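You operate a simulated robot arm through the tools that you are given. There is no shell and no other tool.

You run a simulated robot arm. Do the job below in one go: nothing can be reset, and whatever is moved stays where it is left.

TASK
Butter the floor of the loaf tin, then lay the raw loaf in it.
Fine: use the wooden brush and stand it back in the grey caddy. A coat counts when it lies all over at full strength: go over it till it gets no stronger.

Only the result counts: the job must be done as asked and must still hold three seconds after the hand-in. Knocking over, shifting, dropping, spilling or breaking anything else fails it.

THE ROBOT
A 7-joint arm with a two-finger parallel gripper, fixed in place. Base frame: the origin is at the foot of the arm, x ahead of it, y to its left, z up. Lengths are in m, angles in degrees, forces in N, time in s.
Its first joint turns from -166.0 to 166.0 degrees. Payload 1.57 kg.
The TCP is the grasp point between the finger pads, 0.03 m short of the fingertips. In the tool frame z runs along the fingers and y along their closing line. Largest opening 0.08 m; finger width 0.017, thickness 0.012; the body of the gripper, 0.04 by 0.082 m, starts 0.08 m behind the TCP.
Orientation is that of the tool frame in the base frame, as a unit quaternion [w, x, y, z]. With the fingers straight down and closing along the base's y, the tool's x points along the base's -x, its y along +y and its z along -z.

THE INTERFACE
- The arm moves only by the tool arm_command. Its argument "increments" is a list of rows, each a list of 6 numbers: the shift along the tool's x, y, z in units of 25 mm (1.0 is 25 mm), then the turn, a rotation vector about the tool's x, y, z in units of 6 degrees (1.0 is 6 degrees). In form: [[tx, ty, tz, rx, ry, rz], ...]. A call has 1 to 20 rows; each row shifts and turns the commanded pose from where the row before left it, along the tool's axes as they then stand. "gripper" is the opening, from 0 (shut) to 1 (fully open), set as the call begins (left out, the last holds). A call with a number of a shift or a turn outside -1 to 1 is refused whole. A row lasts 0.2 s, in which the tool goes at most 0.05 m and 8.6 degrees; a call with a longer step from one row to the next is refused whole, and so is a gripper value outside its range. A pose out of reach is approached as far as the arm can. The call stops where the force on the tool passes 40 N (or 10 N more than at its start, if that is more) or the arm is blocked; 0.2 s more then pass. The fingers move at their own pace (about 0.153 m/s each) and stop on an object; they squeeze with about 30 N. The grip force told is the motor's: it shows also when the fingers shut on nothing. Time passes only in rows, and 0.2 s behind the last, so rows that do not move let the fingers close. It gives the time, the measured TCP pose, the force on the tool (base axes), the opening and the grip force at its end, in the units of the frame above (readings bear some noise), with the torque about the TCP (base axes, N m) and any sound that the robot's microphone picked up.
- Cameras (640 x 400 px; columns grow to the right, rows downward): "scene" is fixed at [0.0577, 0.6509, 1.6157]; the picture's right is [-0.34, -0.94, 0.00], its down [-0.56, 0.20, -0.80] and it looks along [0.75, -0.27, -0.60] (base axes); focal length 333 px, centre (320, 200). "wrist" rides on the gripper at [0.072, -0.007, -0.122] in the tool frame; the picture's right is [0.09, 1.00, 0.00], its down [-0.84, 0.08, -0.54] and it looks along [-0.54, 0.05, 0.84] (tool axes); focal length 238 px, centre (320, 200). There is no depth. A picture from a camera that has moved, and an enlarged one, comes with that camera's place and axes in the base frame and with its lens. The place of the scene camera against the robot may be out by one fixed shift of up to 0.012 m in any direction.
- snapshot(camera): a new picture of that camera. The clock stands still meanwhile.
- inspect(camera, box): a new picture of the part [left, top, right, bottom] of that camera's present view, enlarged. The clock stands still meanwhile.
- job_done(): hands the job in; it is judged then, once.

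Places have to be worked out from the pictures, the camera data and where the tool is seen. Open the gripper and draw the arm clear of the work before you hand the job in, unless the task says otherwise.

The tools are called after "Call:" as name(argument=value, ...) on one line, values as JSON. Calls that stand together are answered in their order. arm_command: Moves the arm, as the interface text tells. Its arguments: {"type":"object","properties":{"increments":{"type":"array","items":{"type":"array","items":{"type":"number"}}},"gripper":{"type":"number"}},"required":["increments"]} The other tools are called the same way: snapshot (camera) takes a picture; inspect (camera, box) takes an enlarged picture of a part of a camera's view; job_done () hands the job in.

At the start:

```text
time_s: 0.0
position: [0.5916, 0.1307, 1.3252]
tool_rot: [0.0, 0.0, 1.0, 0.001]
contact_force: [0.2, -0.1, 0.5]
ft_torque: [-0.01, -0.03, 0.01]
width: 0.0802
gripper_force: 0.0
```

scene: 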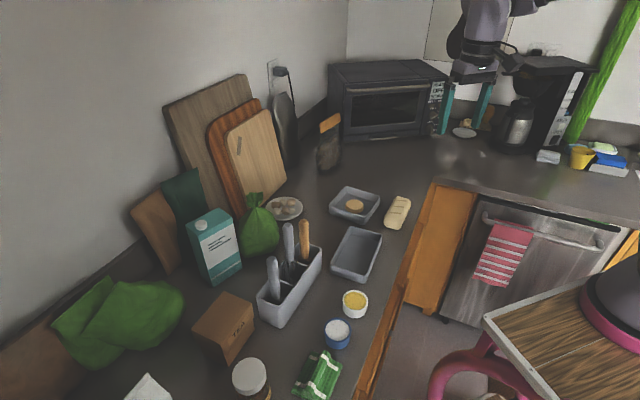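
wrist: 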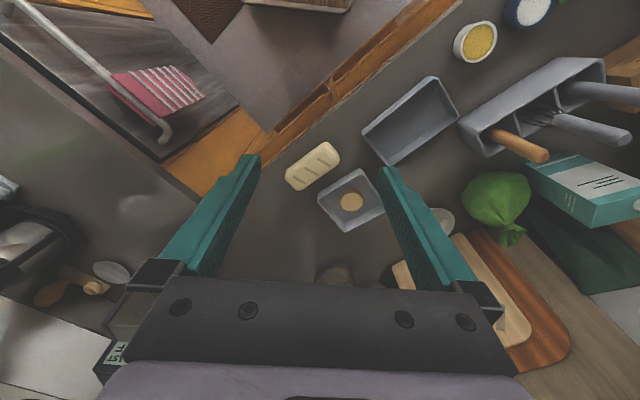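

I'll look closely at the work area first, to identify the tins, pots, caddy and loaf.

Call:
inspect(camera="scene", box=[240, 170, 440, 295])

Call:
inspect(camera="scene", box=[240, 275, 440, 400])

Call:
inspect(camera="wrist", box=[280, 0, 640, 225])

```text
3.20 times, centred on (340, 232) of scene
camera zoom: at [0.0577, 0.6509, 1.6157], right [-0.34, -0.94, 0.0], down [-0.56, 0.2, -0.8], along [0.75, -0.27, -0.6], focal length 1064 px, centre (256, 96)
```

zoom: 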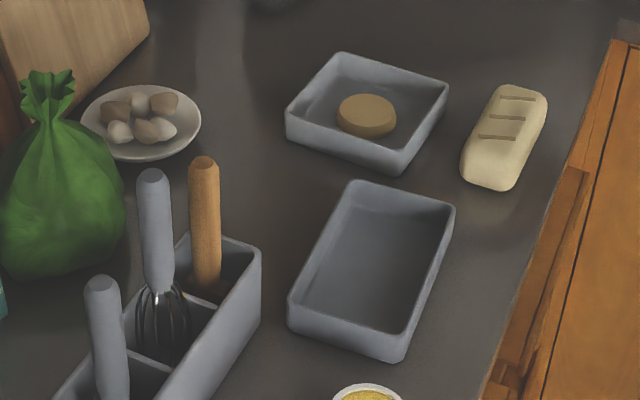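

```text
3.20 times, centred on (340, 338) of scene
camera zoom: at [0.0577, 0.6509, 1.6157], right [-0.34, -0.94, 0.0], down [-0.56, 0.2, -0.8], along [0.75, -0.27, -0.6], focal length 1064 px, centre (256, -240)
```

zoom: 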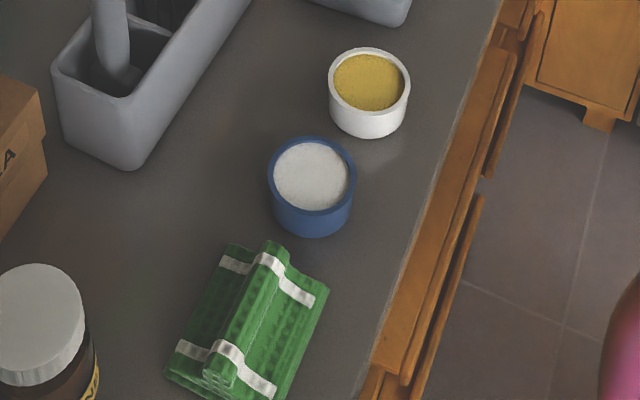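

```text
1.78 times, centred on (460, 112) of wrist
camera zoom: at [0.5195, 0.126, 1.4478], right [-0.09, 1.0, 0.0], down [0.84, 0.08, 0.54], along [0.54, 0.05, -0.84], focal length 424 px, centre (71, 356)
```

zoom: 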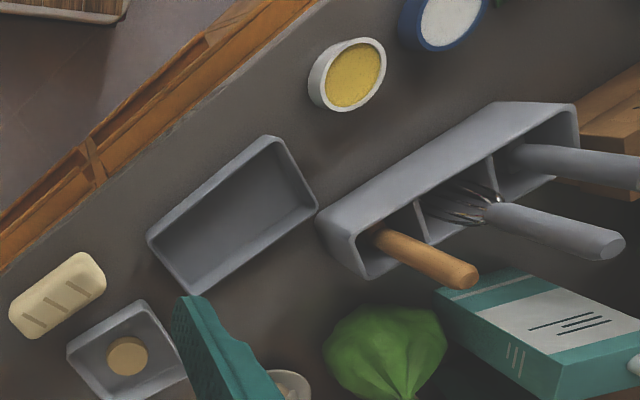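

The butter is likely the yellow contents of the white pot, and the wooden-handled tool stands in the caddy's end compartment. I'll check the other areas for distractors before moving.

Call:
inspect(camera="scene", box=[250, 60, 450, 185])

Call:
inspect(camera="scene", box=[240, 200, 340, 262])

Call:
inspect(camera="scene", box=[100, 260, 324, 400])

Call:
inspect(camera="scene", box=[440, 60, 640, 185])

```text
3.20 times, centred on (350, 122) of scene
camera zoom: at [0.0577, 0.6509, 1.6157], right [-0.34, -0.94, 0.0], down [-0.56, 0.2, -0.8], along [0.75, -0.27, -0.6], focal length 1064 px, centre (224, 448)
```

zoom: 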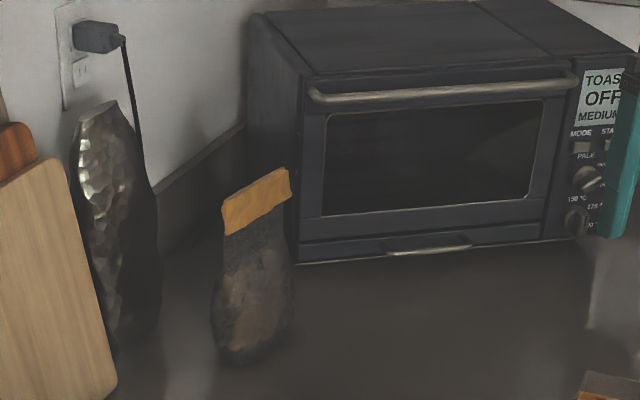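

```text
6.40 times, centred on (290, 231) of scene
camera zoom: at [0.0577, 0.6509, 1.6157], right [-0.34, -0.94, 0.0], down [-0.56, 0.2, -0.8], along [0.75, -0.27, -0.6], focal length 2129 px, centre (512, 2)
```

zoom: 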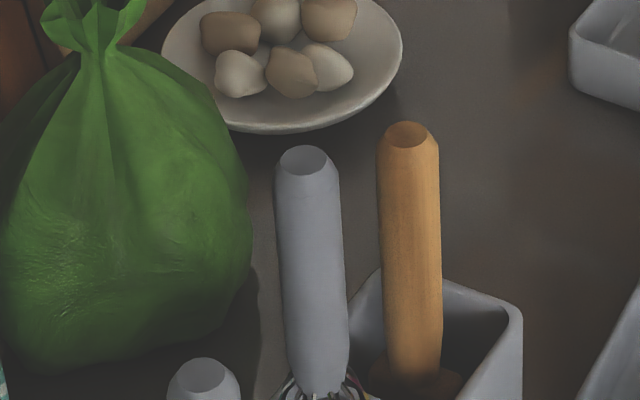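

```text
2.86 times, centred on (212, 330) of scene
camera zoom: at [0.0577, 0.6509, 1.6157], right [-0.34, -0.94, 0.0], down [-0.56, 0.2, -0.8], along [0.75, -0.27, -0.6], focal length 950 px, centre (629, -171)
```

zoom: 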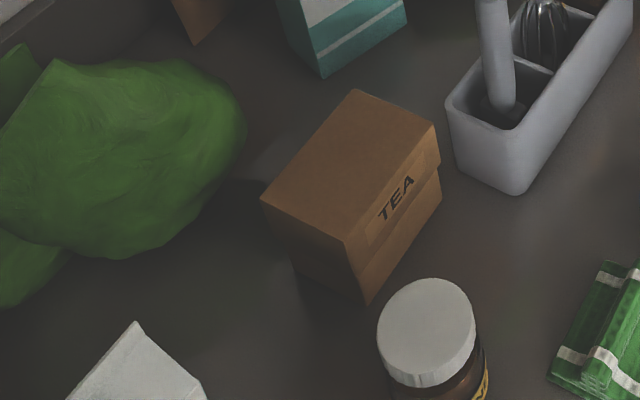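

```text
3.20 times, centred on (540, 122) of scene
camera zoom: at [0.0577, 0.6509, 1.6157], right [-0.34, -0.94, 0.0], down [-0.56, 0.2, -0.8], along [0.75, -0.27, -0.6], focal length 1064 px, centre (-384, 448)
```

zoom: 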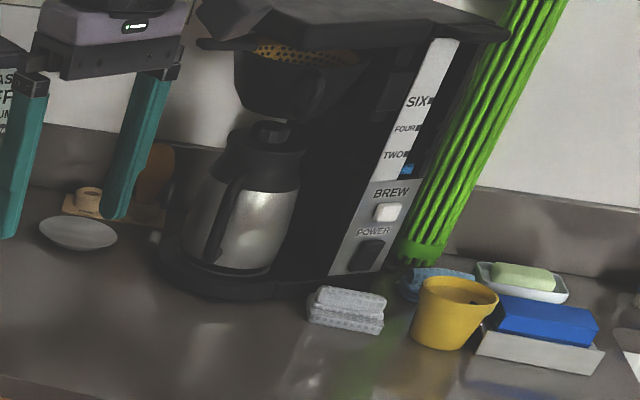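

The loaf tin is the empty oblong tin; the square one already holds a patty. I'll move to a hover above the work for a wrist view over the tin, pot and caddy.

Call:
arm_command(increments=[[0.783, 0.971, 0.543, 0, 0, 0], [0.783, 0.971, 0.543, 0, 0, 0], [0.783, 0.971, 0.543, 0, 0, 0], [0.783, 0.971, 0.543, 0, 0, 0], [0.783, 0.971, 0.543, 0, 0, 0], [0.783, 0.971, 0.543, 0, 0, 0], [0.783, 0.971, 0.543, 0, 0, 0], [0, 0, 0, 0, 0, 0]])

Call:
snapshot(camera="wrist")

Call:
snapshot(camera="scene")

```text
time_s: 1.8
position: [0.4556, 0.3025, 1.2318]
tool_rot: [0.0, -0.001, 1.0, 0.001]
contact_force: [0.0, 0.2, 0.2]
ft_torque: [-0.01, -0.03, -0.03]
width: 0.0799
gripper_force: 0.0
```

```text
taken
camera wrist: at [0.3827, 0.2971, 1.3542], right [-0.09, 1.0, 0.0], down [0.84, 0.08, 0.54], along [0.54, 0.05, -0.84], focal length 238 px, centre (320, 200)
```

wrist: 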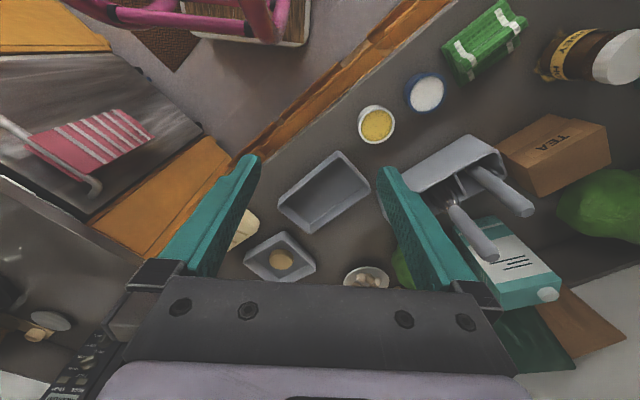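

```text
taken
```

scene: 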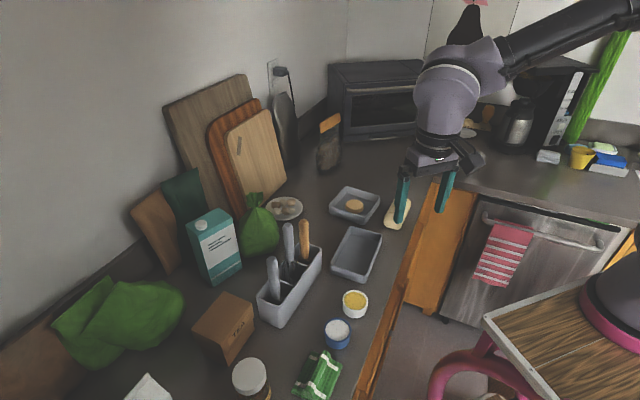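

The two wrist views put the butter surface near (0.49, 0.41, 0.94) and the brush handle tip near (0.63, 0.485, 1.10). I'll shift over to see the caddy compartment between the fingers.

Call:
arm_command(increments=[[-0.197, 0.986, -0.16, 0, 0, 0], [-0.197, 0.986, -0.16, 0, 0, 0], [-0.197, 0.986, -0.16, 0, 0, 0], [-0.197, 0.986, -0.16, 0, 0, 0], [-0.197, 0.986, -0.16, 0, 0, 0], [-0.197, 0.986, -0.16, 0, 0, 0], [-0.197, 0.986, -0.16, 0, 0, 0], [0, 0, 0, 0, 0, 0]])

Call:
snapshot(camera="wrist")

Call:
inspect(camera="wrist", box=[240, 80, 400, 180])

```text
time_s: 3.6
position: [0.4894, 0.4742, 1.26]
tool_rot: [0.0, 0.0, 1.0, 0.0]
contact_force: [0.9, 0.6, -0.7]
ft_torque: [0.04, 0.01, 0.01]
width: 0.0801
gripper_force: 0.0
```

```text
taken
camera wrist: at [0.4163, 0.4683, 1.3828], right [-0.09, 1.0, 0.0], down [0.84, 0.08, 0.54], along [0.54, 0.05, -0.84], focal length 238 px, centre (320, 200)
```

wrist: 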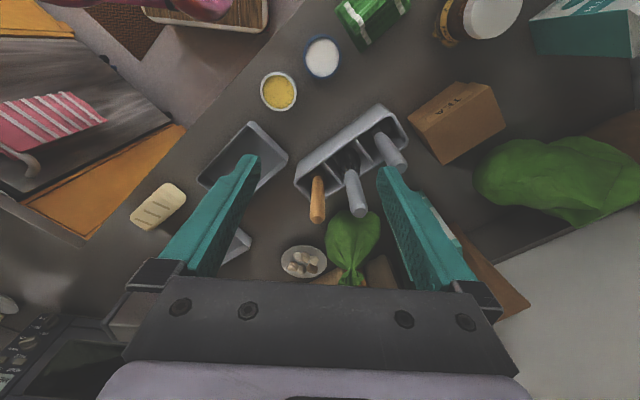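

```text
4.00 times, centred on (320, 130) of wrist
camera zoom: at [0.4163, 0.4683, 1.3828], right [-0.09, 1.0, 0.0], down [0.84, 0.08, 0.54], along [0.54, 0.05, -0.84], focal length 953 px, centre (320, 480)
```

zoom: 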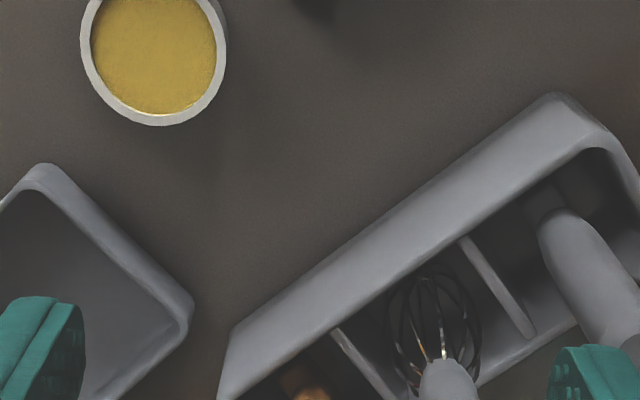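

I'll enlarge around the brush handle and the caddy rim.

Call:
inspect(camera="wrist", box=[280, 140, 400, 230])

Call:
inspect(camera="wrist", box=[180, 50, 420, 200])

```text
4.44 times, centred on (340, 185) of wrist
camera zoom: at [0.4163, 0.4683, 1.3828], right [-0.09, 1.0, 0.0], down [0.84, 0.08, 0.54], along [0.54, 0.05, -0.84], focal length 1059 px, centre (231, 267)
```

zoom: 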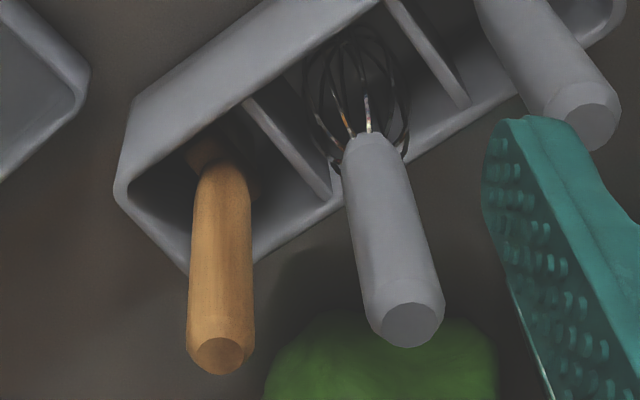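

```text
2.67 times, centred on (300, 125) of wrist
camera zoom: at [0.4163, 0.4683, 1.3828], right [-0.09, 1.0, 0.0], down [0.84, 0.08, 0.54], along [0.54, 0.05, -0.84], focal length 636 px, centre (373, 400)
```

zoom: 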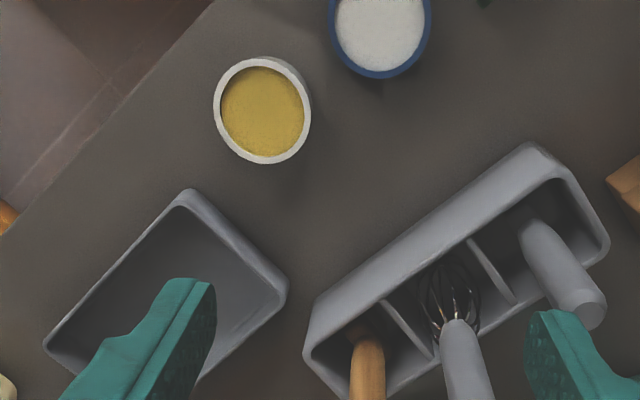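

The brush handle is vertical at about (0.633, 0.484) with its tip at 1.10, and the caddy rim is at about 0.99. The caddy's long axis runs at about 122°, so I'll turn the gripper to close across it (clear of the whisk) and hover above the brush.

Call:
arm_command(increments=[[0, 0, 0, 0, 0, 0.972], [0, 0, 0, 0, 0, 0.972], [0, 0, 0, 0, 0, 0.972], [0, 0, 0, 0, 0, 0.972], [0, 0, 0, 0, 0, 0.972], [0, 0, 0, 0, 0, 0.972], [0, 0, 0, 0, 0, 0.972], [0, 0, 0, 0, 0, 0.972], [0, 0, 0, 0, 0, 0.972], [0, 0, 0, 0, 0, 0.972], [-0.448, 0.848, 0.333, 0, 0, 0], [-0.448, 0.848, 0.333, 0, 0, 0], [-0.448, 0.848, 0.333, 0, 0, 0], [-0.448, 0.848, 0.333, 0, 0, 0], [-0.448, 0.848, 0.333, 0, 0, 0], [-0.448, 0.848, 0.333, 0, 0, 0], [0, 0, 0, 0, 0, 0]])

Call:
snapshot(camera="wrist")

Call:
snapshot(camera="scene")

```text
time_s: 7.2
position: [0.6327, 0.4829, 1.2092]
tool_rot: [0.0, 0.487, 0.873, 0.001]
contact_force: [0.5, 0.0, 0.9]
ft_torque: [-0.01, 0.04, -0.02]
width: 0.0798
gripper_force: 0.0
```

```text
taken
camera wrist: at [0.5885, 0.5419, 1.3306], right [0.8, 0.6, 0.0], down [0.51, -0.67, 0.54], along [0.33, -0.43, -0.84], focal length 238 px, centre (320, 200)
```

wrist: 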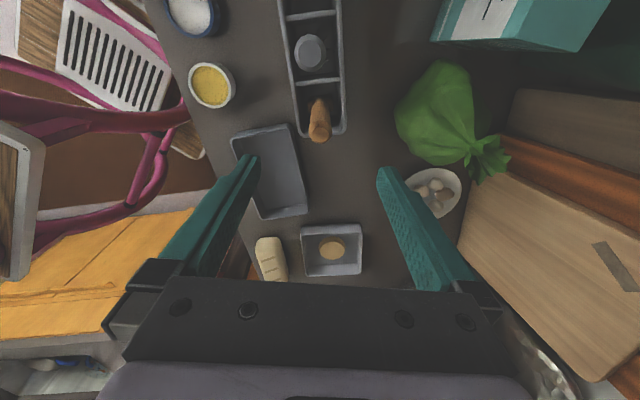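

```text
taken
```

scene: 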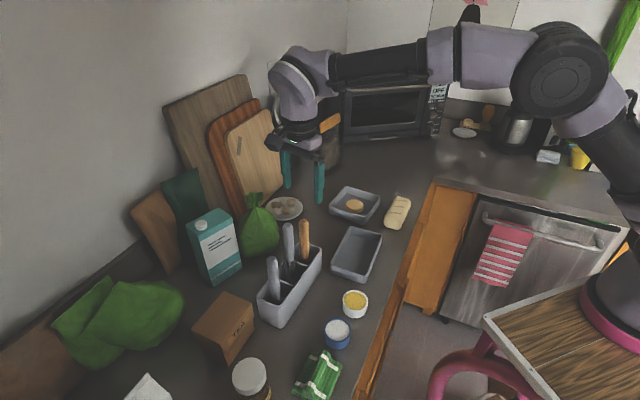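

The handle tip appears right at the expected pixel (about 320,133) between the fingers. I'll enlarge to verify alignment.

Call:
inspect(camera="wrist", box=[270, 0, 390, 150])

Call:
inspect(camera="wrist", box=[180, 50, 420, 290])

```text
2.67 times, centred on (330, 75) of wrist
camera zoom: at [0.5885, 0.5419, 1.3306], right [0.8, 0.6, 0.0], down [0.51, -0.67, 0.54], along [0.33, -0.43, -0.84], focal length 636 px, centre (293, 533)
```

zoom: 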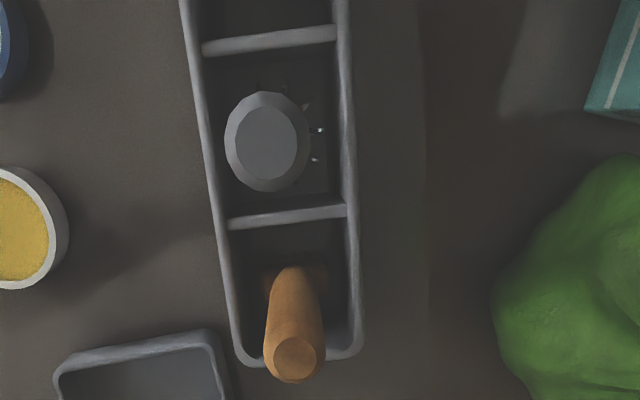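

```text
1.67 times, centred on (300, 170) of wrist
camera zoom: at [0.5885, 0.5419, 1.3306], right [0.8, 0.6, 0.0], down [0.51, -0.67, 0.54], along [0.33, -0.43, -0.84], focal length 397 px, centre (353, 250)
```

zoom: 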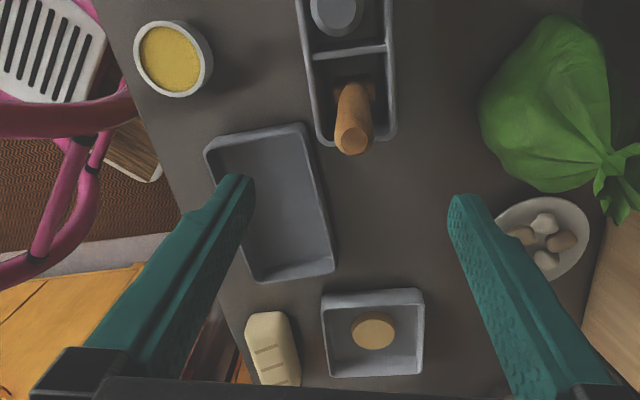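

Alignment is confirmed: the tip sits at (320.6,133.9), against (320.5,133.5) expected. I'll descend so the pads are around the handle at z≈1.057, with fingertips above the rim.

Call:
arm_command(increments=[[0, 0, 0.87, 0, 0, 0], [0, 0, 0.87, 0, 0, 0], [0, 0, 0.87, 0, 0, 0], [0, 0, 0.87, 0, 0, 0], [0, 0, 0.87, 0, 0, 0], [0, 0, 0.87, 0, 0, 0], [0, 0, 0.87, 0, 0, 0], [0, 0, 0, 0, 0, 0]])

Call:
snapshot(camera="wrist")

Call:
inspect(camera="scene", box=[220, 150, 380, 250])

```text
time_s: 9.0
position: [0.6339, 0.4831, 1.0566]
tool_rot: [0.0, 0.487, 0.874, 0.0]
contact_force: [-0.4, 0.5, -0.6]
ft_torque: [-0.02, 0.01, -0.03]
width: 0.0799
gripper_force: 0.0
```

```text
taken
camera wrist: at [0.5895, 0.5425, 1.178], right [0.8, 0.6, 0.0], down [0.51, -0.67, 0.54], along [0.33, -0.43, -0.84], focal length 238 px, centre (320, 200)
```

wrist: 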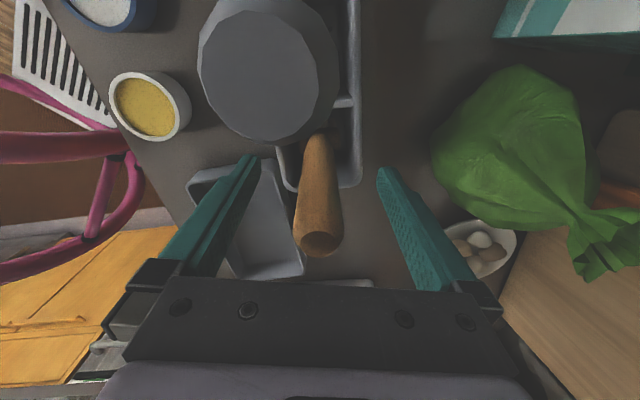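

```text
4.00 times, centred on (300, 200) of scene
camera zoom: at [0.0577, 0.6509, 1.6157], right [-0.34, -0.94, 0.0], down [-0.56, 0.2, -0.8], along [0.75, -0.27, -0.6], focal length 1330 px, centre (400, 200)
```

zoom: 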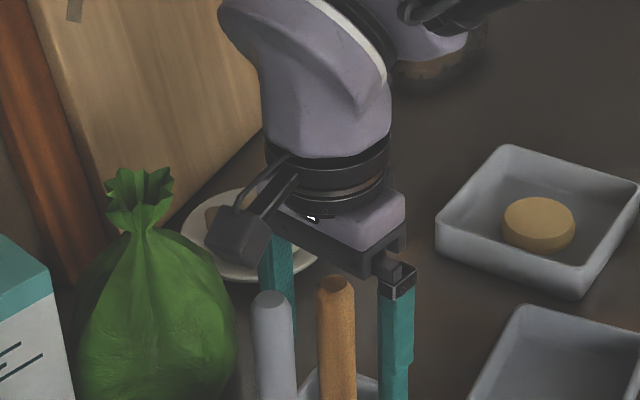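

The handle is centred between the pads, with no contact. Closing the gripper on it now.

Call:
arm_command(increments=[[0, 0, 0, 0, 0, 0], [0, 0, 0, 0, 0, 0], [0, 0, 0, 0, 0, 0], [0, 0, 0, 0, 0, 0]], gripper=0)

Call:
snapshot(camera="wrist")

```text
time_s: 10.0
position: [0.6335, 0.4847, 1.0562]
tool_rot: [0.0, 0.487, 0.873, 0.0]
contact_force: [0.8, 0.3, -1.0]
ft_torque: [0.0, -0.02, -0.03]
width: 0.023
gripper_force: 30.4
```

```text
taken
camera wrist: at [0.5894, 0.5426, 1.1781], right [0.8, 0.6, 0.0], down [0.51, -0.67, 0.54], along [0.33, -0.43, -0.84], focal length 238 px, centre (320, 200)
```

wrist: 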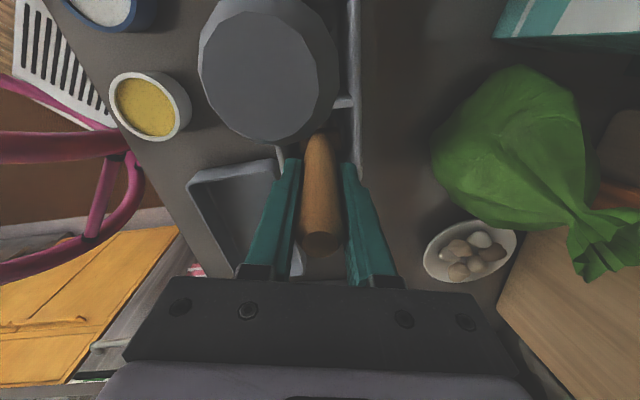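

Gripped at 0.023 m. Lifting straight up out of the compartment.

Call:
arm_command(increments=[[0, 0, -0.4, 0, 0, 0], [0, 0, -0.8, 0, 0, 0], [0, 0, -0.8, 0, 0, 0], [0, 0, -0.8, 0, 0, 0], [0, 0, -0.8, 0, 0, 0], [0, 0, -0.8, 0, 0, 0], [0, 0, -0.8, 0, 0, 0], [0, 0, -0.8, 0, 0, 0], [0, 0, 0, 0, 0, 0]])

Call:
snapshot(camera="wrist")

Call:
inspect(camera="scene", box=[220, 130, 380, 280])

```text
time_s: 12.0
position: [0.6338, 0.4842, 1.2053]
tool_rot: [0.0, 0.487, 0.873, 0.0]
contact_force: [-0.4, 0.9, -0.3]
ft_torque: [0.01, -0.01, 0.01]
width: 0.0228
gripper_force: 30.2
```

```text
taken
camera wrist: at [0.5887, 0.5423, 1.3267], right [0.8, 0.6, 0.0], down [0.51, -0.67, 0.54], along [0.33, -0.43, -0.84], focal length 238 px, centre (320, 200)
```

wrist: 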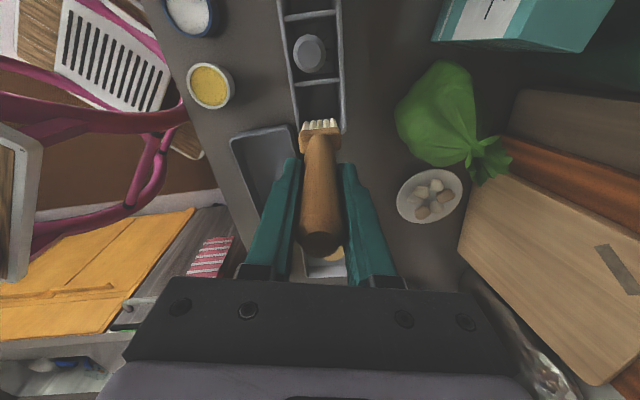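

```text
2.67 times, centred on (300, 205) of scene
camera zoom: at [0.0577, 0.6509, 1.6157], right [-0.34, -0.94, 0.0], down [-0.56, 0.2, -0.8], along [0.75, -0.27, -0.6], focal length 887 px, centre (373, 187)
```

zoom: 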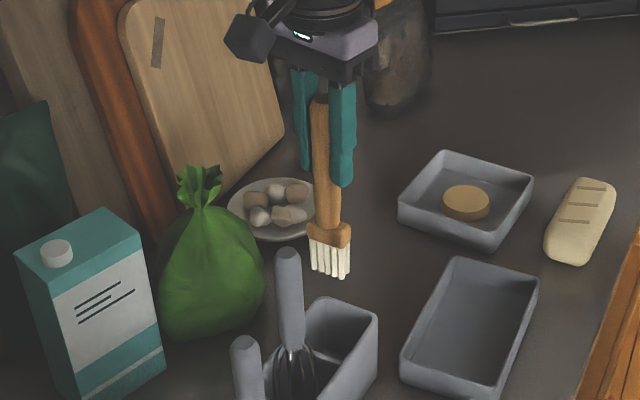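

The brush is a wide bristle brush (head about 0.042 m across the closing line) and its tip is about 0.145 m below the TCP. Carrying it over the butter pot near (0.488, 0.405), still high.

Call:
arm_command(increments=[[0.055, -0.947, 0, 0, 0, 0], [0.055, -0.947, 0, 0, 0, 0], [0.055, -0.947, 0, 0, 0, 0], [0.055, -0.947, 0, 0, 0, 0], [0.055, -0.947, 0, 0, 0, 0], [0.055, -0.947, 0, 0, 0, 0], [0.055, -0.947, 0, 0, 0, 0], [0, 0, 0, 0, 0, 0]])

Call:
snapshot(camera="wrist")

Call:
inspect(camera="wrist", box=[260, 50, 380, 170])

Call:
inspect(camera="scene", box=[290, 180, 450, 330])

```text
time_s: 13.8
position: [0.4848, 0.4044, 1.2064]
tool_rot: [0.0, 0.487, 0.874, 0.0]
contact_force: [-0.2, 0.7, -0.2]
ft_torque: [0.02, 0.0, 0.04]
width: 0.023
gripper_force: 29.7
```

```text
taken
camera wrist: at [0.4412, 0.4626, 1.3283], right [0.8, 0.6, 0.0], down [0.51, -0.67, 0.54], along [0.33, -0.43, -0.84], focal length 238 px, centre (320, 200)
```

wrist: 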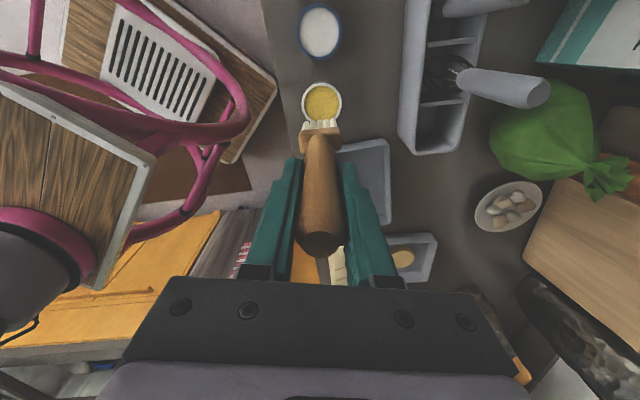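

```text
3.33 times, centred on (320, 110) of wrist
camera zoom: at [0.4412, 0.4626, 1.3283], right [0.8, 0.6, 0.0], down [0.51, -0.67, 0.54], along [0.33, -0.43, -0.84], focal length 794 px, centre (320, 500)
```

zoom: 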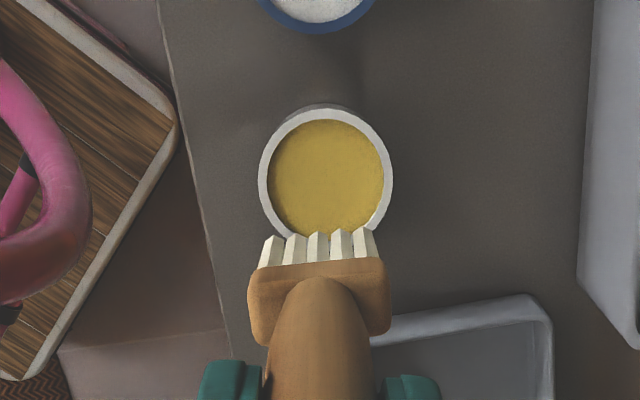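

```text
2.67 times, centred on (370, 255) of scene
camera zoom: at [0.0577, 0.6509, 1.6157], right [-0.34, -0.94, 0.0], down [-0.56, 0.2, -0.8], along [0.75, -0.27, -0.6], focal length 887 px, centre (187, 53)
```

zoom: 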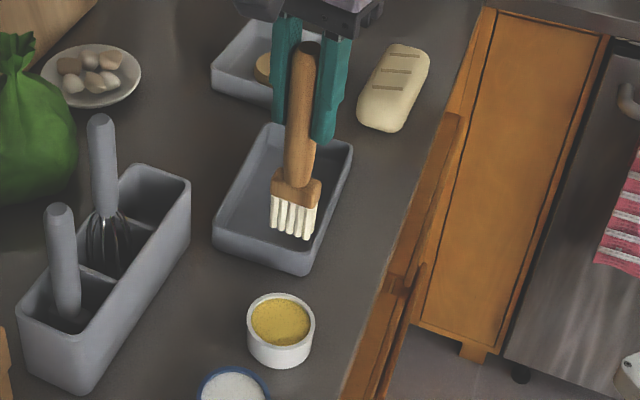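

The wrist view puts the pot centre at about (0.487, 0.406), 3 mm along tool y from the brush. I'll correct that and descend to just above the rim, then look.

Call:
arm_command(increments=[[0, 0.12, 0, 0, 0, 0], [0, 0, 0.8, 0, 0, 0], [0, 0, 0.8, 0, 0, 0], [0, 0, 0.8, 0, 0, 0], [0, 0, 0.8, 0, 0, 0], [0, 0, 0.6, 0, 0, 0], [0, 0, 0, 0, 0, 0]])

Call:
inspect(camera="wrist", box=[260, 50, 380, 170])

Call:
inspect(camera="scene", box=[300, 220, 420, 330])

```text
time_s: 15.4
position: [0.4872, 0.4054, 1.1107]
tool_rot: [0.001, 0.487, 0.873, 0.0]
contact_force: [-0.2, 0.2, -0.4]
ft_torque: [0.02, 0.02, 0.02]
width: 0.023
gripper_force: 29.9
```

```text
3.33 times, centred on (320, 110) of wrist
camera zoom: at [0.4436, 0.4648, 1.2329], right [0.8, 0.6, 0.0], down [0.51, -0.67, 0.54], along [0.33, -0.43, -0.84], focal length 794 px, centre (320, 500)
```

zoom: 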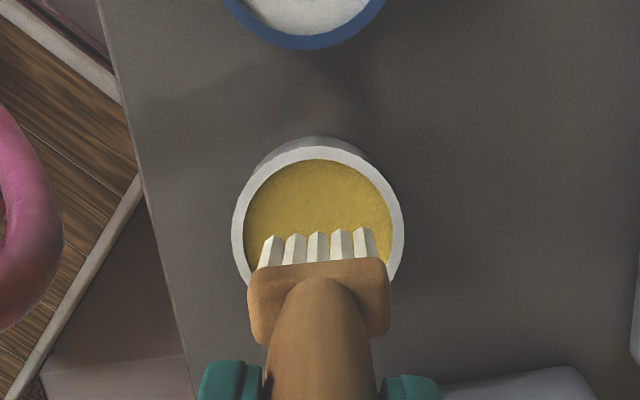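

```text
3.64 times, centred on (360, 275) of scene
camera zoom: at [0.0577, 0.6509, 1.6157], right [-0.34, -0.94, 0.0], down [-0.56, 0.2, -0.8], along [0.75, -0.27, -0.6], focal length 1210 px, centre (174, -73)
```

zoom: 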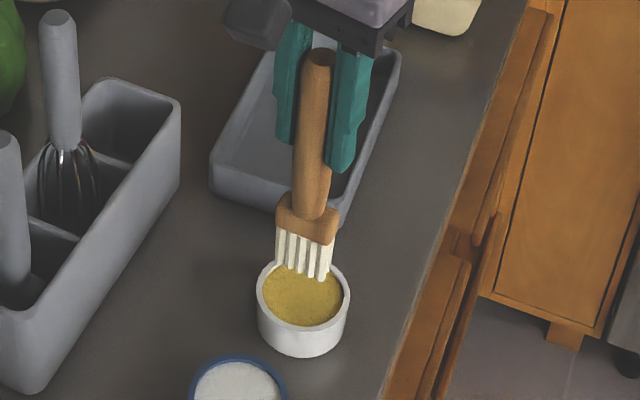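

The brush is centred over the pot. I'll nudge 2 mm along −tool x and lower gently into the butter while watching the force.

Call:
arm_command(increments=[[-0.08, 0, 0.3, 0, 0, 0], [0, 0, 0.3, 0, 0, 0], [0, 0, 0.3, 0, 0, 0], [0, 0, 0.3, 0, 0, 0], [0, 0, 0, 0, 0, 0]])

Call:
inspect(camera="scene", box=[300, 220, 420, 330])

Call:
inspect(camera="wrist", box=[260, 50, 380, 170])

```text
time_s: 16.6
position: [0.4899, 0.4053, 1.08]
tool_rot: [0.0, 0.487, 0.874, 0.001]
contact_force: [-0.9, -0.3, -2.0]
ft_torque: [-0.01, -0.01, 0.03]
width: 0.0232
gripper_force: 29.5
```

```text
3.64 times, centred on (360, 275) of scene
camera zoom: at [0.0577, 0.6509, 1.6157], right [-0.34, -0.94, 0.0], down [-0.56, 0.2, -0.8], along [0.75, -0.27, -0.6], focal length 1210 px, centre (174, -73)
```

zoom: 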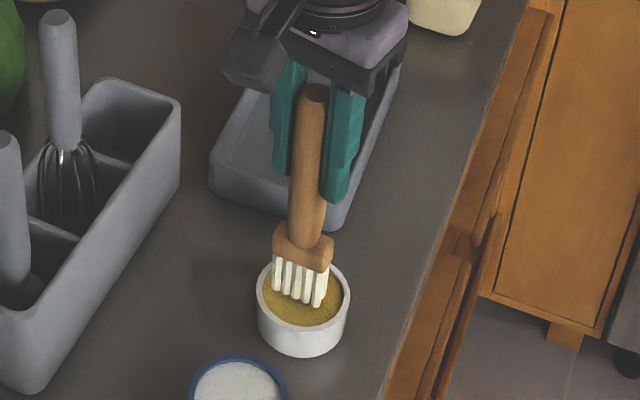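

```text
3.33 times, centred on (320, 110) of wrist
camera zoom: at [0.4461, 0.4646, 1.2029], right [0.8, 0.6, 0.0], down [0.51, -0.67, 0.54], along [0.33, -0.43, -0.84], focal length 794 px, centre (320, 500)
```

zoom: 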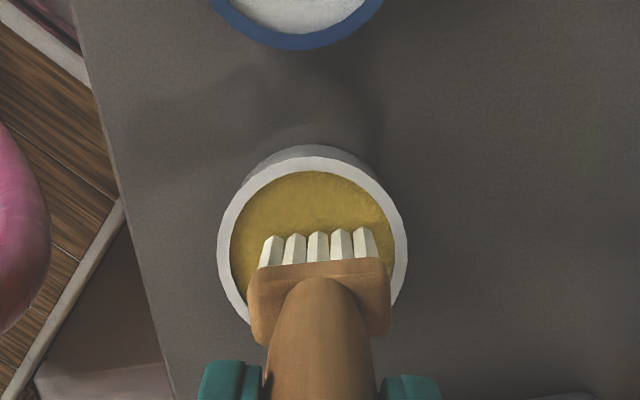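

Tip is just about at the butter surface, with the pot centre 2 mm toward −tool y. I'll correct and keep lowering.

Call:
arm_command(increments=[[0, -0.08, 0.2, 0, 0, 0], [0, 0, 0.2, 0, 0, 0], [0, 0, 0.2, 0, 0, 0], [0, 0, 0, 0, 0, 0]])

Call:
inspect(camera="scene", box=[300, 220, 420, 330])

Call:
inspect(camera="wrist", box=[260, 50, 380, 170])

```text
time_s: 17.6
position: [0.489, 0.4048, 1.0668]
tool_rot: [0.0, 0.487, 0.873, 0.002]
contact_force: [-0.4, 1.1, 27.7]
ft_torque: [0.1, 0.1, 0.07]
width: 0.0229
gripper_force: 30.5
```

```text
3.64 times, centred on (360, 275) of scene
camera zoom: at [0.0577, 0.6509, 1.6157], right [-0.34, -0.94, 0.0], down [-0.56, 0.2, -0.8], along [0.75, -0.27, -0.6], focal length 1210 px, centre (174, -73)
```

zoom: 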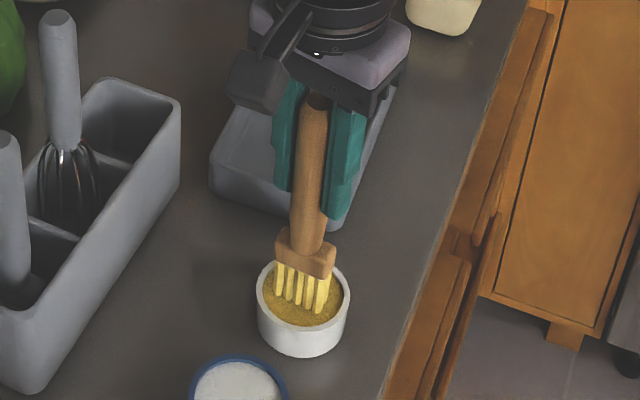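

```text
3.33 times, centred on (320, 110) of wrist
camera zoom: at [0.4443, 0.463, 1.1892], right [0.8, 0.6, 0.0], down [0.5, -0.67, 0.54], along [0.33, -0.43, -0.84], focal length 794 px, centre (320, 500)
```

zoom: 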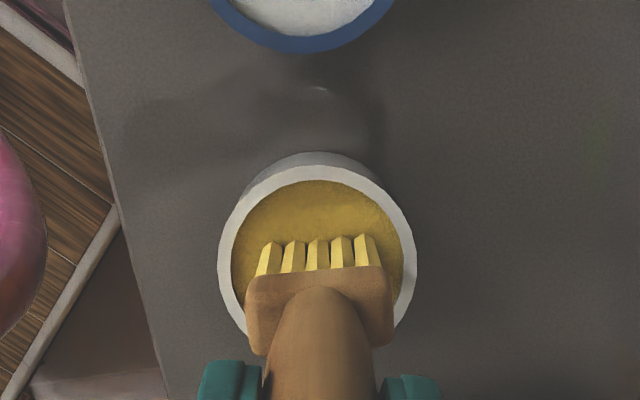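

The bristles are now yellow with butter, and contact showed at TCP z≈1.067. I'll lift clear, turn to align the brush with the tin's short axis (about 47°), and hover above the tin's near end for a look.

Call:
arm_command(increments=[[0, 0, -0.5, 0, 0, 0], [0, 0, -0.8, 0, 0, 0], [0, 0, -0.8, 0, 0, 0], [0, 0, -0.8, 0, 0, 0], [0, 0, 0, 0, 0, -0.877], [0, 0, 0, 0, 0, -0.877], [0, 0, 0, 0, 0, -0.877], [-0.749, 0.456, 0, 0, 0, 0], [-0.749, 0.456, 0, 0, 0, 0], [-0.749, 0.456, 0, 0, 0, 0], [-0.749, 0.456, 0, 0, 0, 0], [0, 0, 0, 0, 0, 0]])

Call:
snapshot(camera="wrist")

Call:
inspect(camera="scene", box=[300, 180, 440, 330])

```text
time_s: 20.2
position: [0.5745, 0.3882, 1.1396]
tool_rot: [0.0, 0.362, 0.932, 0.0]
contact_force: [0.1, 0.4, 0.4]
ft_torque: [0.01, 0.02, 0.01]
width: 0.0229
gripper_force: 29.6
```

```text
taken
camera wrist: at [0.5171, 0.4328, 1.2613], right [0.6, 0.8, 0.0], down [0.67, -0.51, 0.54], along [0.43, -0.33, -0.84], focal length 238 px, centre (320, 200)
```

wrist: 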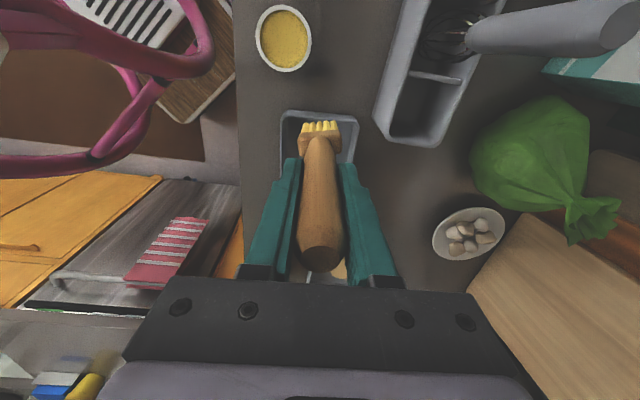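

```text
2.67 times, centred on (370, 255) of scene
camera zoom: at [0.0577, 0.6509, 1.6157], right [-0.34, -0.94, 0.0], down [-0.56, 0.2, -0.8], along [0.75, -0.27, -0.6], focal length 887 px, centre (187, 53)
```

zoom: 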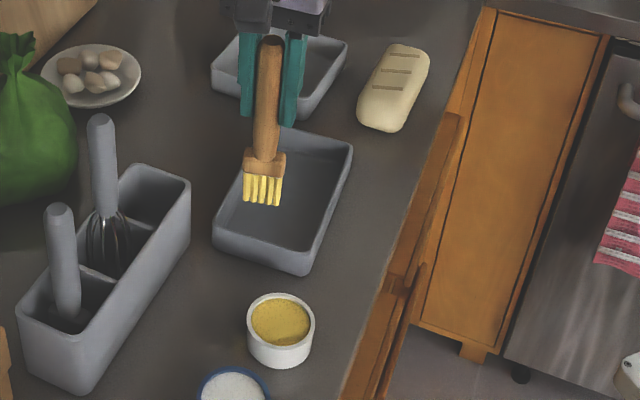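

I'll enlarge the wrist view on the tin to measure its rim and the brush's place over it.

Call:
inspect(camera="wrist", box=[240, 80, 400, 180])

Call:
inspect(camera="wrist", box=[230, 0, 470, 290])

```text
4.00 times, centred on (320, 130) of wrist
camera zoom: at [0.5171, 0.4328, 1.2613], right [0.6, 0.8, 0.0], down [0.67, -0.51, 0.54], along [0.43, -0.33, -0.84], focal length 953 px, centre (320, 480)
```

zoom: 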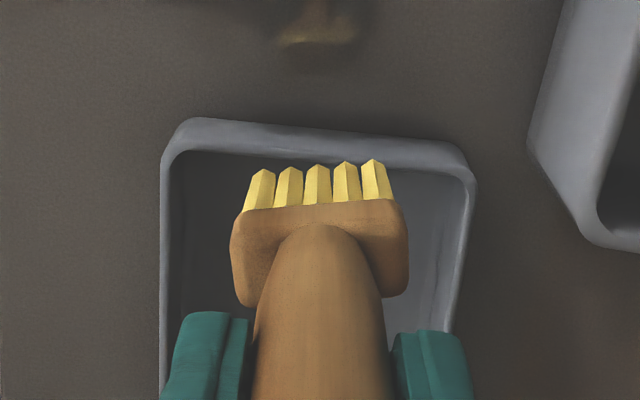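

```text
1.38 times, centred on (350, 145) of wrist
camera zoom: at [0.5171, 0.4328, 1.2613], right [0.6, 0.8, 0.0], down [0.67, -0.51, 0.54], along [0.43, -0.33, -0.84], focal length 329 px, centre (279, 276)
```

zoom: 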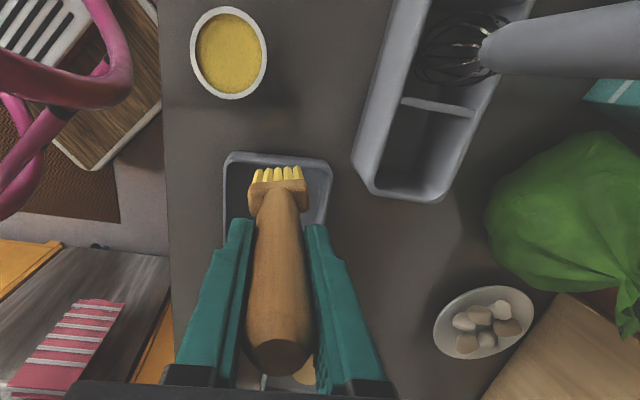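

The tin is aligned with the tool to about 1° and centred on it across its width, but the brush hides much of it. I'll step aside along −tool y for an unobstructed view of the tin floor and walls.

Call:
arm_command(increments=[[0, -1, 0, 0, 0, 0], [0, -1, 0, 0, 0, 0], [0, -1, 0, 0, 0, 0], [0, -1, 0, 0, 0, 0], [0, -1, 0, 0, 0, 0], [0, -1, 0, 0, 0, 0], [0, 0, 0, 0, 0, 0]])

Call:
snapshot(camera="wrist")

Call:
inspect(camera="wrist", box=[340, 80, 500, 240])

Call:
inspect(camera="scene", box=[310, 170, 430, 300])

```text
time_s: 21.8
position: [0.4725, 0.275, 1.1378]
tool_rot: [0.0, 0.362, 0.932, 0.0]
contact_force: [0.3, 0.1, -0.5]
ft_torque: [-0.01, -0.03, -0.04]
width: 0.0231
gripper_force: 30.1
```

```text
taken
camera wrist: at [0.4131, 0.3197, 1.2598], right [0.6, 0.8, 0.0], down [0.67, -0.51, 0.54], along [0.43, -0.33, -0.84], focal length 238 px, centre (320, 200)
```

wrist: 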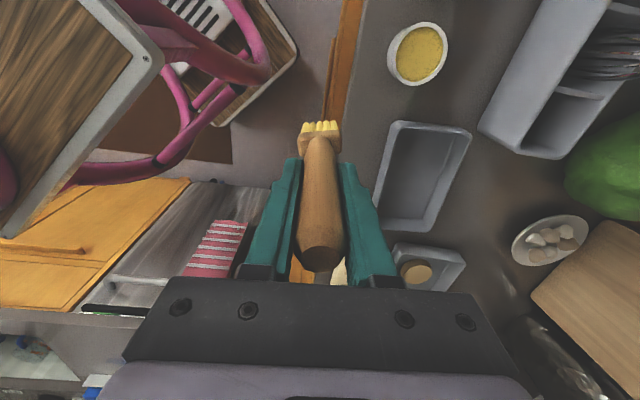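

```text
2.50 times, centred on (420, 160) of wrist
camera zoom: at [0.4131, 0.3197, 1.2598], right [0.6, 0.8, 0.0], down [0.67, -0.51, 0.54], along [0.43, -0.33, -0.84], focal length 596 px, centre (70, 300)
```

zoom: 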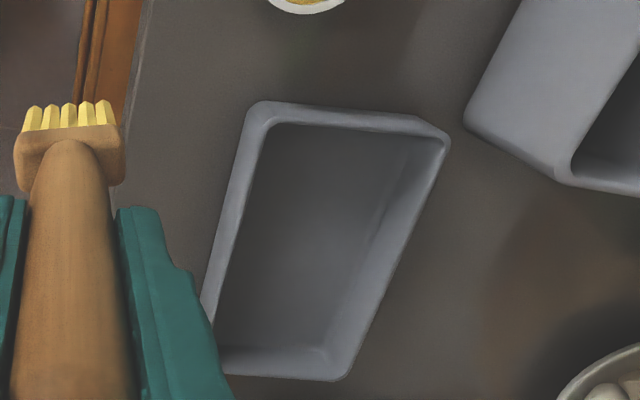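

```text
3.08 times, centred on (370, 235) of scene
camera zoom: at [0.0577, 0.6509, 1.6157], right [-0.34, -0.94, 0.0], down [-0.56, 0.2, -0.8], along [0.75, -0.27, -0.6], focal length 1023 px, centre (166, 92)
```

zoom: 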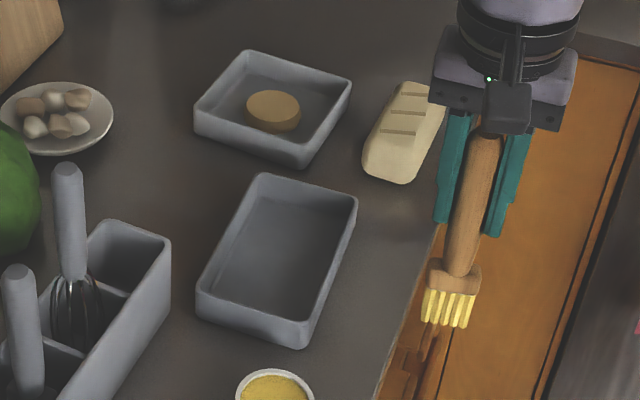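

From this clear view I get the tin's inner floor at about 0.161 × 0.092 m, centred near (0.639, 0.327) with the rim at z≈0.952. The tin is parallel to the tool and its floor is around z≈0.92. I'll move over the tin's centre lane and descend to just above the floor.

Call:
arm_command(increments=[[-0.337, 0.857, 0, 0, 0, 0], [-0.337, 0.857, 0, 0, 0, 0], [-0.337, 0.857, 0, 0, 0, 0], [-0.337, 0.857, 0, 0, 0, 0], [-0.337, 0.857, 0, 0, 0, 0], [-0.337, 0.857, 0, 0, 0, 0], [-0.337, 0.857, 0, 0, 0, 0], [0, 0, 0, 0, 0, 0], [0, 0, 0.8, 0, 0, 0], [0, 0, 0.8, 0, 0, 0], [0, 0, 0.6, 0, 0, 0], [0, 0, 0, 0, 0, 0]])

Call:
inspect(camera="wrist", box=[220, 60, 420, 220])

Call:
inspect(camera="scene", box=[310, 170, 430, 300])

```text
time_s: 24.4
position: [0.6167, 0.3481, 1.0834]
tool_rot: [-0.001, 0.362, 0.932, -0.001]
contact_force: [-0.6, -0.4, -1.6]
ft_torque: [0.0, 0.01, 0.0]
width: 0.0235
gripper_force: 30.3
```

```text
2.50 times, centred on (320, 140) of wrist
camera zoom: at [0.5593, 0.3925, 1.2063], right [0.6, 0.8, 0.0], down [0.67, -0.51, 0.54], along [0.43, -0.33, -0.84], focal length 596 px, centre (320, 350)
```

zoom: 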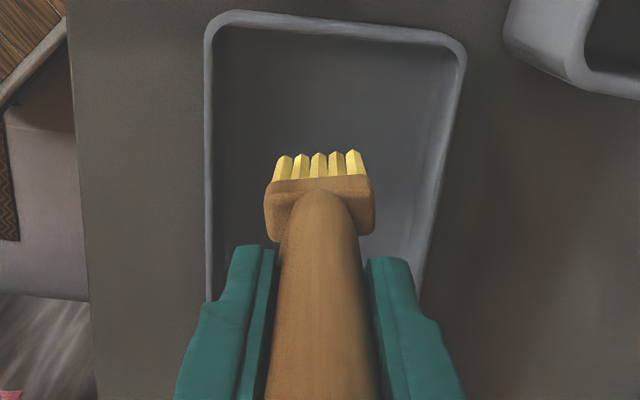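

```text
3.08 times, centred on (370, 235) of scene
camera zoom: at [0.0577, 0.6509, 1.6157], right [-0.34, -0.94, 0.0], down [-0.56, 0.2, -0.8], along [0.75, -0.27, -0.6], focal length 1023 px, centre (166, 92)
```

zoom: 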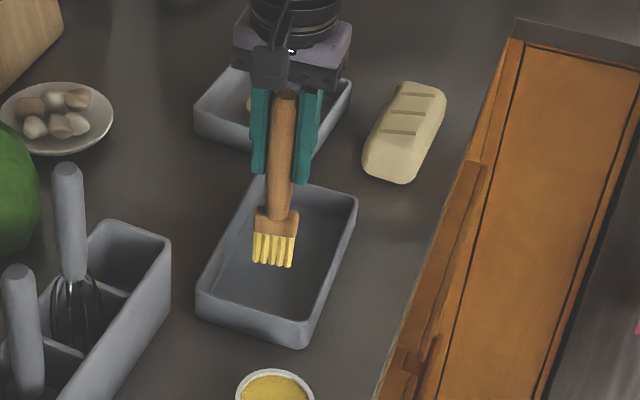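

Brush is hovering inside the tin, roughly centred between the walls. I'll lower gently to find the floor.

Call:
arm_command(increments=[[0, 0, 0.3, 0, 0, 0], [0, 0, 0.3, 0, 0, 0], [0, 0, 0.2, 0, 0, 0], [0, 0, 0, 0, 0, 0]])

Call:
inspect(camera="scene", box=[310, 170, 430, 300])

```text
time_s: 25.4
position: [0.6172, 0.3471, 1.0638]
tool_rot: [0.0, 0.363, 0.932, 0.0]
contact_force: [-0.4, -0.1, -0.2]
ft_torque: [0.0, 0.03, 0.05]
width: 0.023
gripper_force: 29.7
```

```text
3.08 times, centred on (370, 235) of scene
camera zoom: at [0.0577, 0.6509, 1.6157], right [-0.34, -0.94, 0.0], down [-0.56, 0.2, -0.8], along [0.75, -0.27, -0.6], focal length 1023 px, centre (166, 92)
```

zoom: 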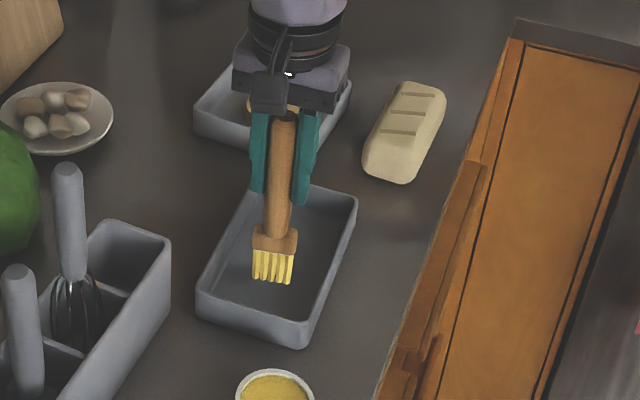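

No contact yet at 1.064; continuing down in small steps.

Call:
arm_command(increments=[[0, 0, 0.1, 0, 0, 0], [0, 0, 0.1, 0, 0, 0], [0, 0, 0.1, 0, 0, 0], [0, 0, 0, 0, 0, 0]])

```text
time_s: 26.4
position: [0.6172, 0.3465, 1.0553]
tool_rot: [-0.001, 0.363, 0.932, 0.0]
contact_force: [-0.6, 0.1, -1.0]
ft_torque: [-0.01, 0.01, 0.01]
width: 0.0229
gripper_force: 30.4
```

Still free at 1.055. A few more millimetres down.

Call:
arm_command(increments=[[0, 0, 0.06, 0, 0, 0], [0, 0, 0.06, 0, 0, 0], [0, 0, 0.06, 0, 0, 0], [0, 0, 0, 0, 0, 0]])

Call:
inspect(camera="scene", box=[310, 170, 430, 300])

```text
time_s: 27.4
position: [0.6171, 0.3465, 1.0535]
tool_rot: [0.0, 0.363, 0.932, 0.001]
contact_force: [0.6, -0.1, -1.3]
ft_torque: [-0.01, 0.01, -0.03]
width: 0.0231
gripper_force: 30.0
```

```text
3.08 times, centred on (370, 235) of scene
camera zoom: at [0.0577, 0.6509, 1.6157], right [-0.34, -0.94, 0.0], down [-0.56, 0.2, -0.8], along [0.75, -0.27, -0.6], focal length 1023 px, centre (166, 92)
```

zoom: 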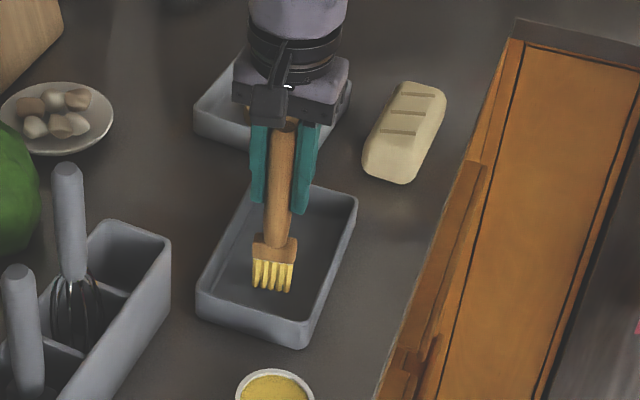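

No contact force yet at about 1.052. Lowering on.

Call:
arm_command(increments=[[0, 0, 0.06, 0, 0, 0], [0, 0, 0.06, 0, 0, 0], [0, 0, 0.06, 0, 0, 0], [0, 0, 0, 0, 0, 0]])

```text
time_s: 28.4
position: [0.6184, 0.3484, 1.0483]
tool_rot: [-0.001, 0.363, 0.932, 0.0]
contact_force: [-0.2, -0.3, -1.0]
ft_torque: [0.01, -0.01, 0.01]
width: 0.0232
gripper_force: 30.0
```

Call:
arm_command(increments=[[0, 0, 0.06, 0, 0, 0], [0, 0, 0.06, 0, 0, 0], [0, 0, 0.06, 0, 0, 0], [0, 0, 0, 0, 0, 0]])

Call:
inspect(camera="wrist", box=[220, 60, 420, 220])

Call:
inspect(camera="scene", box=[330, 220, 400, 290])

```text
time_s: 29.4
position: [0.6179, 0.3472, 1.0414]
tool_rot: [0.0, 0.362, 0.932, -0.001]
contact_force: [0.6, 1.2, -1.1]
ft_torque: [-0.04, 0.03, -0.01]
width: 0.0233
gripper_force: 30.2
```

```text
2.50 times, centred on (320, 140) of wrist
camera zoom: at [0.5594, 0.391, 1.1641], right [0.6, 0.8, 0.0], down [0.67, -0.51, 0.54], along [0.43, -0.33, -0.84], focal length 596 px, centre (320, 350)
```

zoom: 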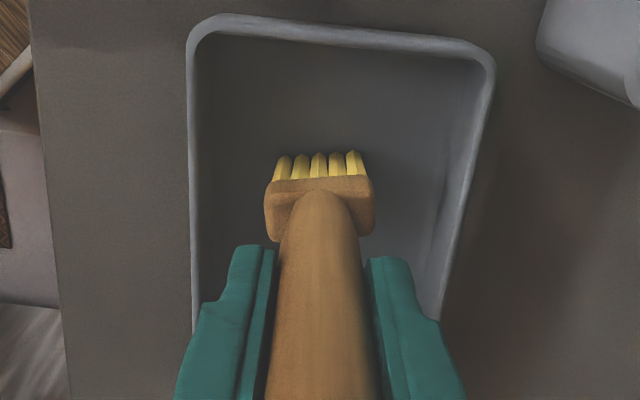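

```text
5.71 times, centred on (365, 255) of scene
camera zoom: at [0.0577, 0.6509, 1.6157], right [-0.34, -0.94, 0.0], down [-0.56, 0.2, -0.8], along [0.75, -0.27, -0.6], focal length 1901 px, centre (63, -114)
```

zoom: 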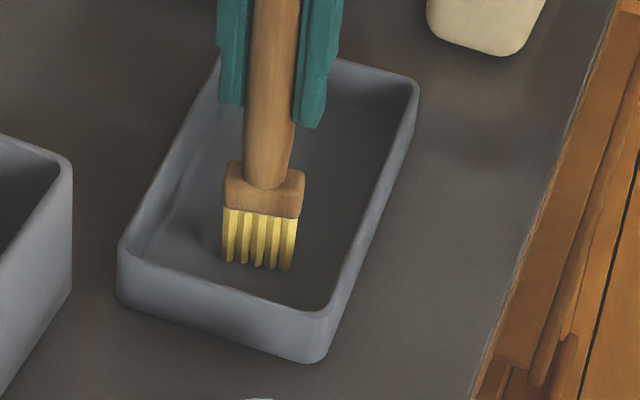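

Still no contact at 1.041; the bristle tips seem a few mm above the floor. Continuing down slowly.

Call:
arm_command(increments=[[0, 0, 0.06, 0, 0, 0], [0, 0, 0.06, 0, 0, 0], [0, 0, 0.06, 0, 0, 0], [0, 0, 0, 0, 0, 0]])

```text
time_s: 30.4
position: [0.6176, 0.3475, 1.038]
tool_rot: [0.001, 0.362, 0.932, 0.001]
contact_force: [-3.0, -3.2, 27.1]
ft_torque: [-0.37, 0.34, 0.06]
width: 0.0231
gripper_force: 29.7
```

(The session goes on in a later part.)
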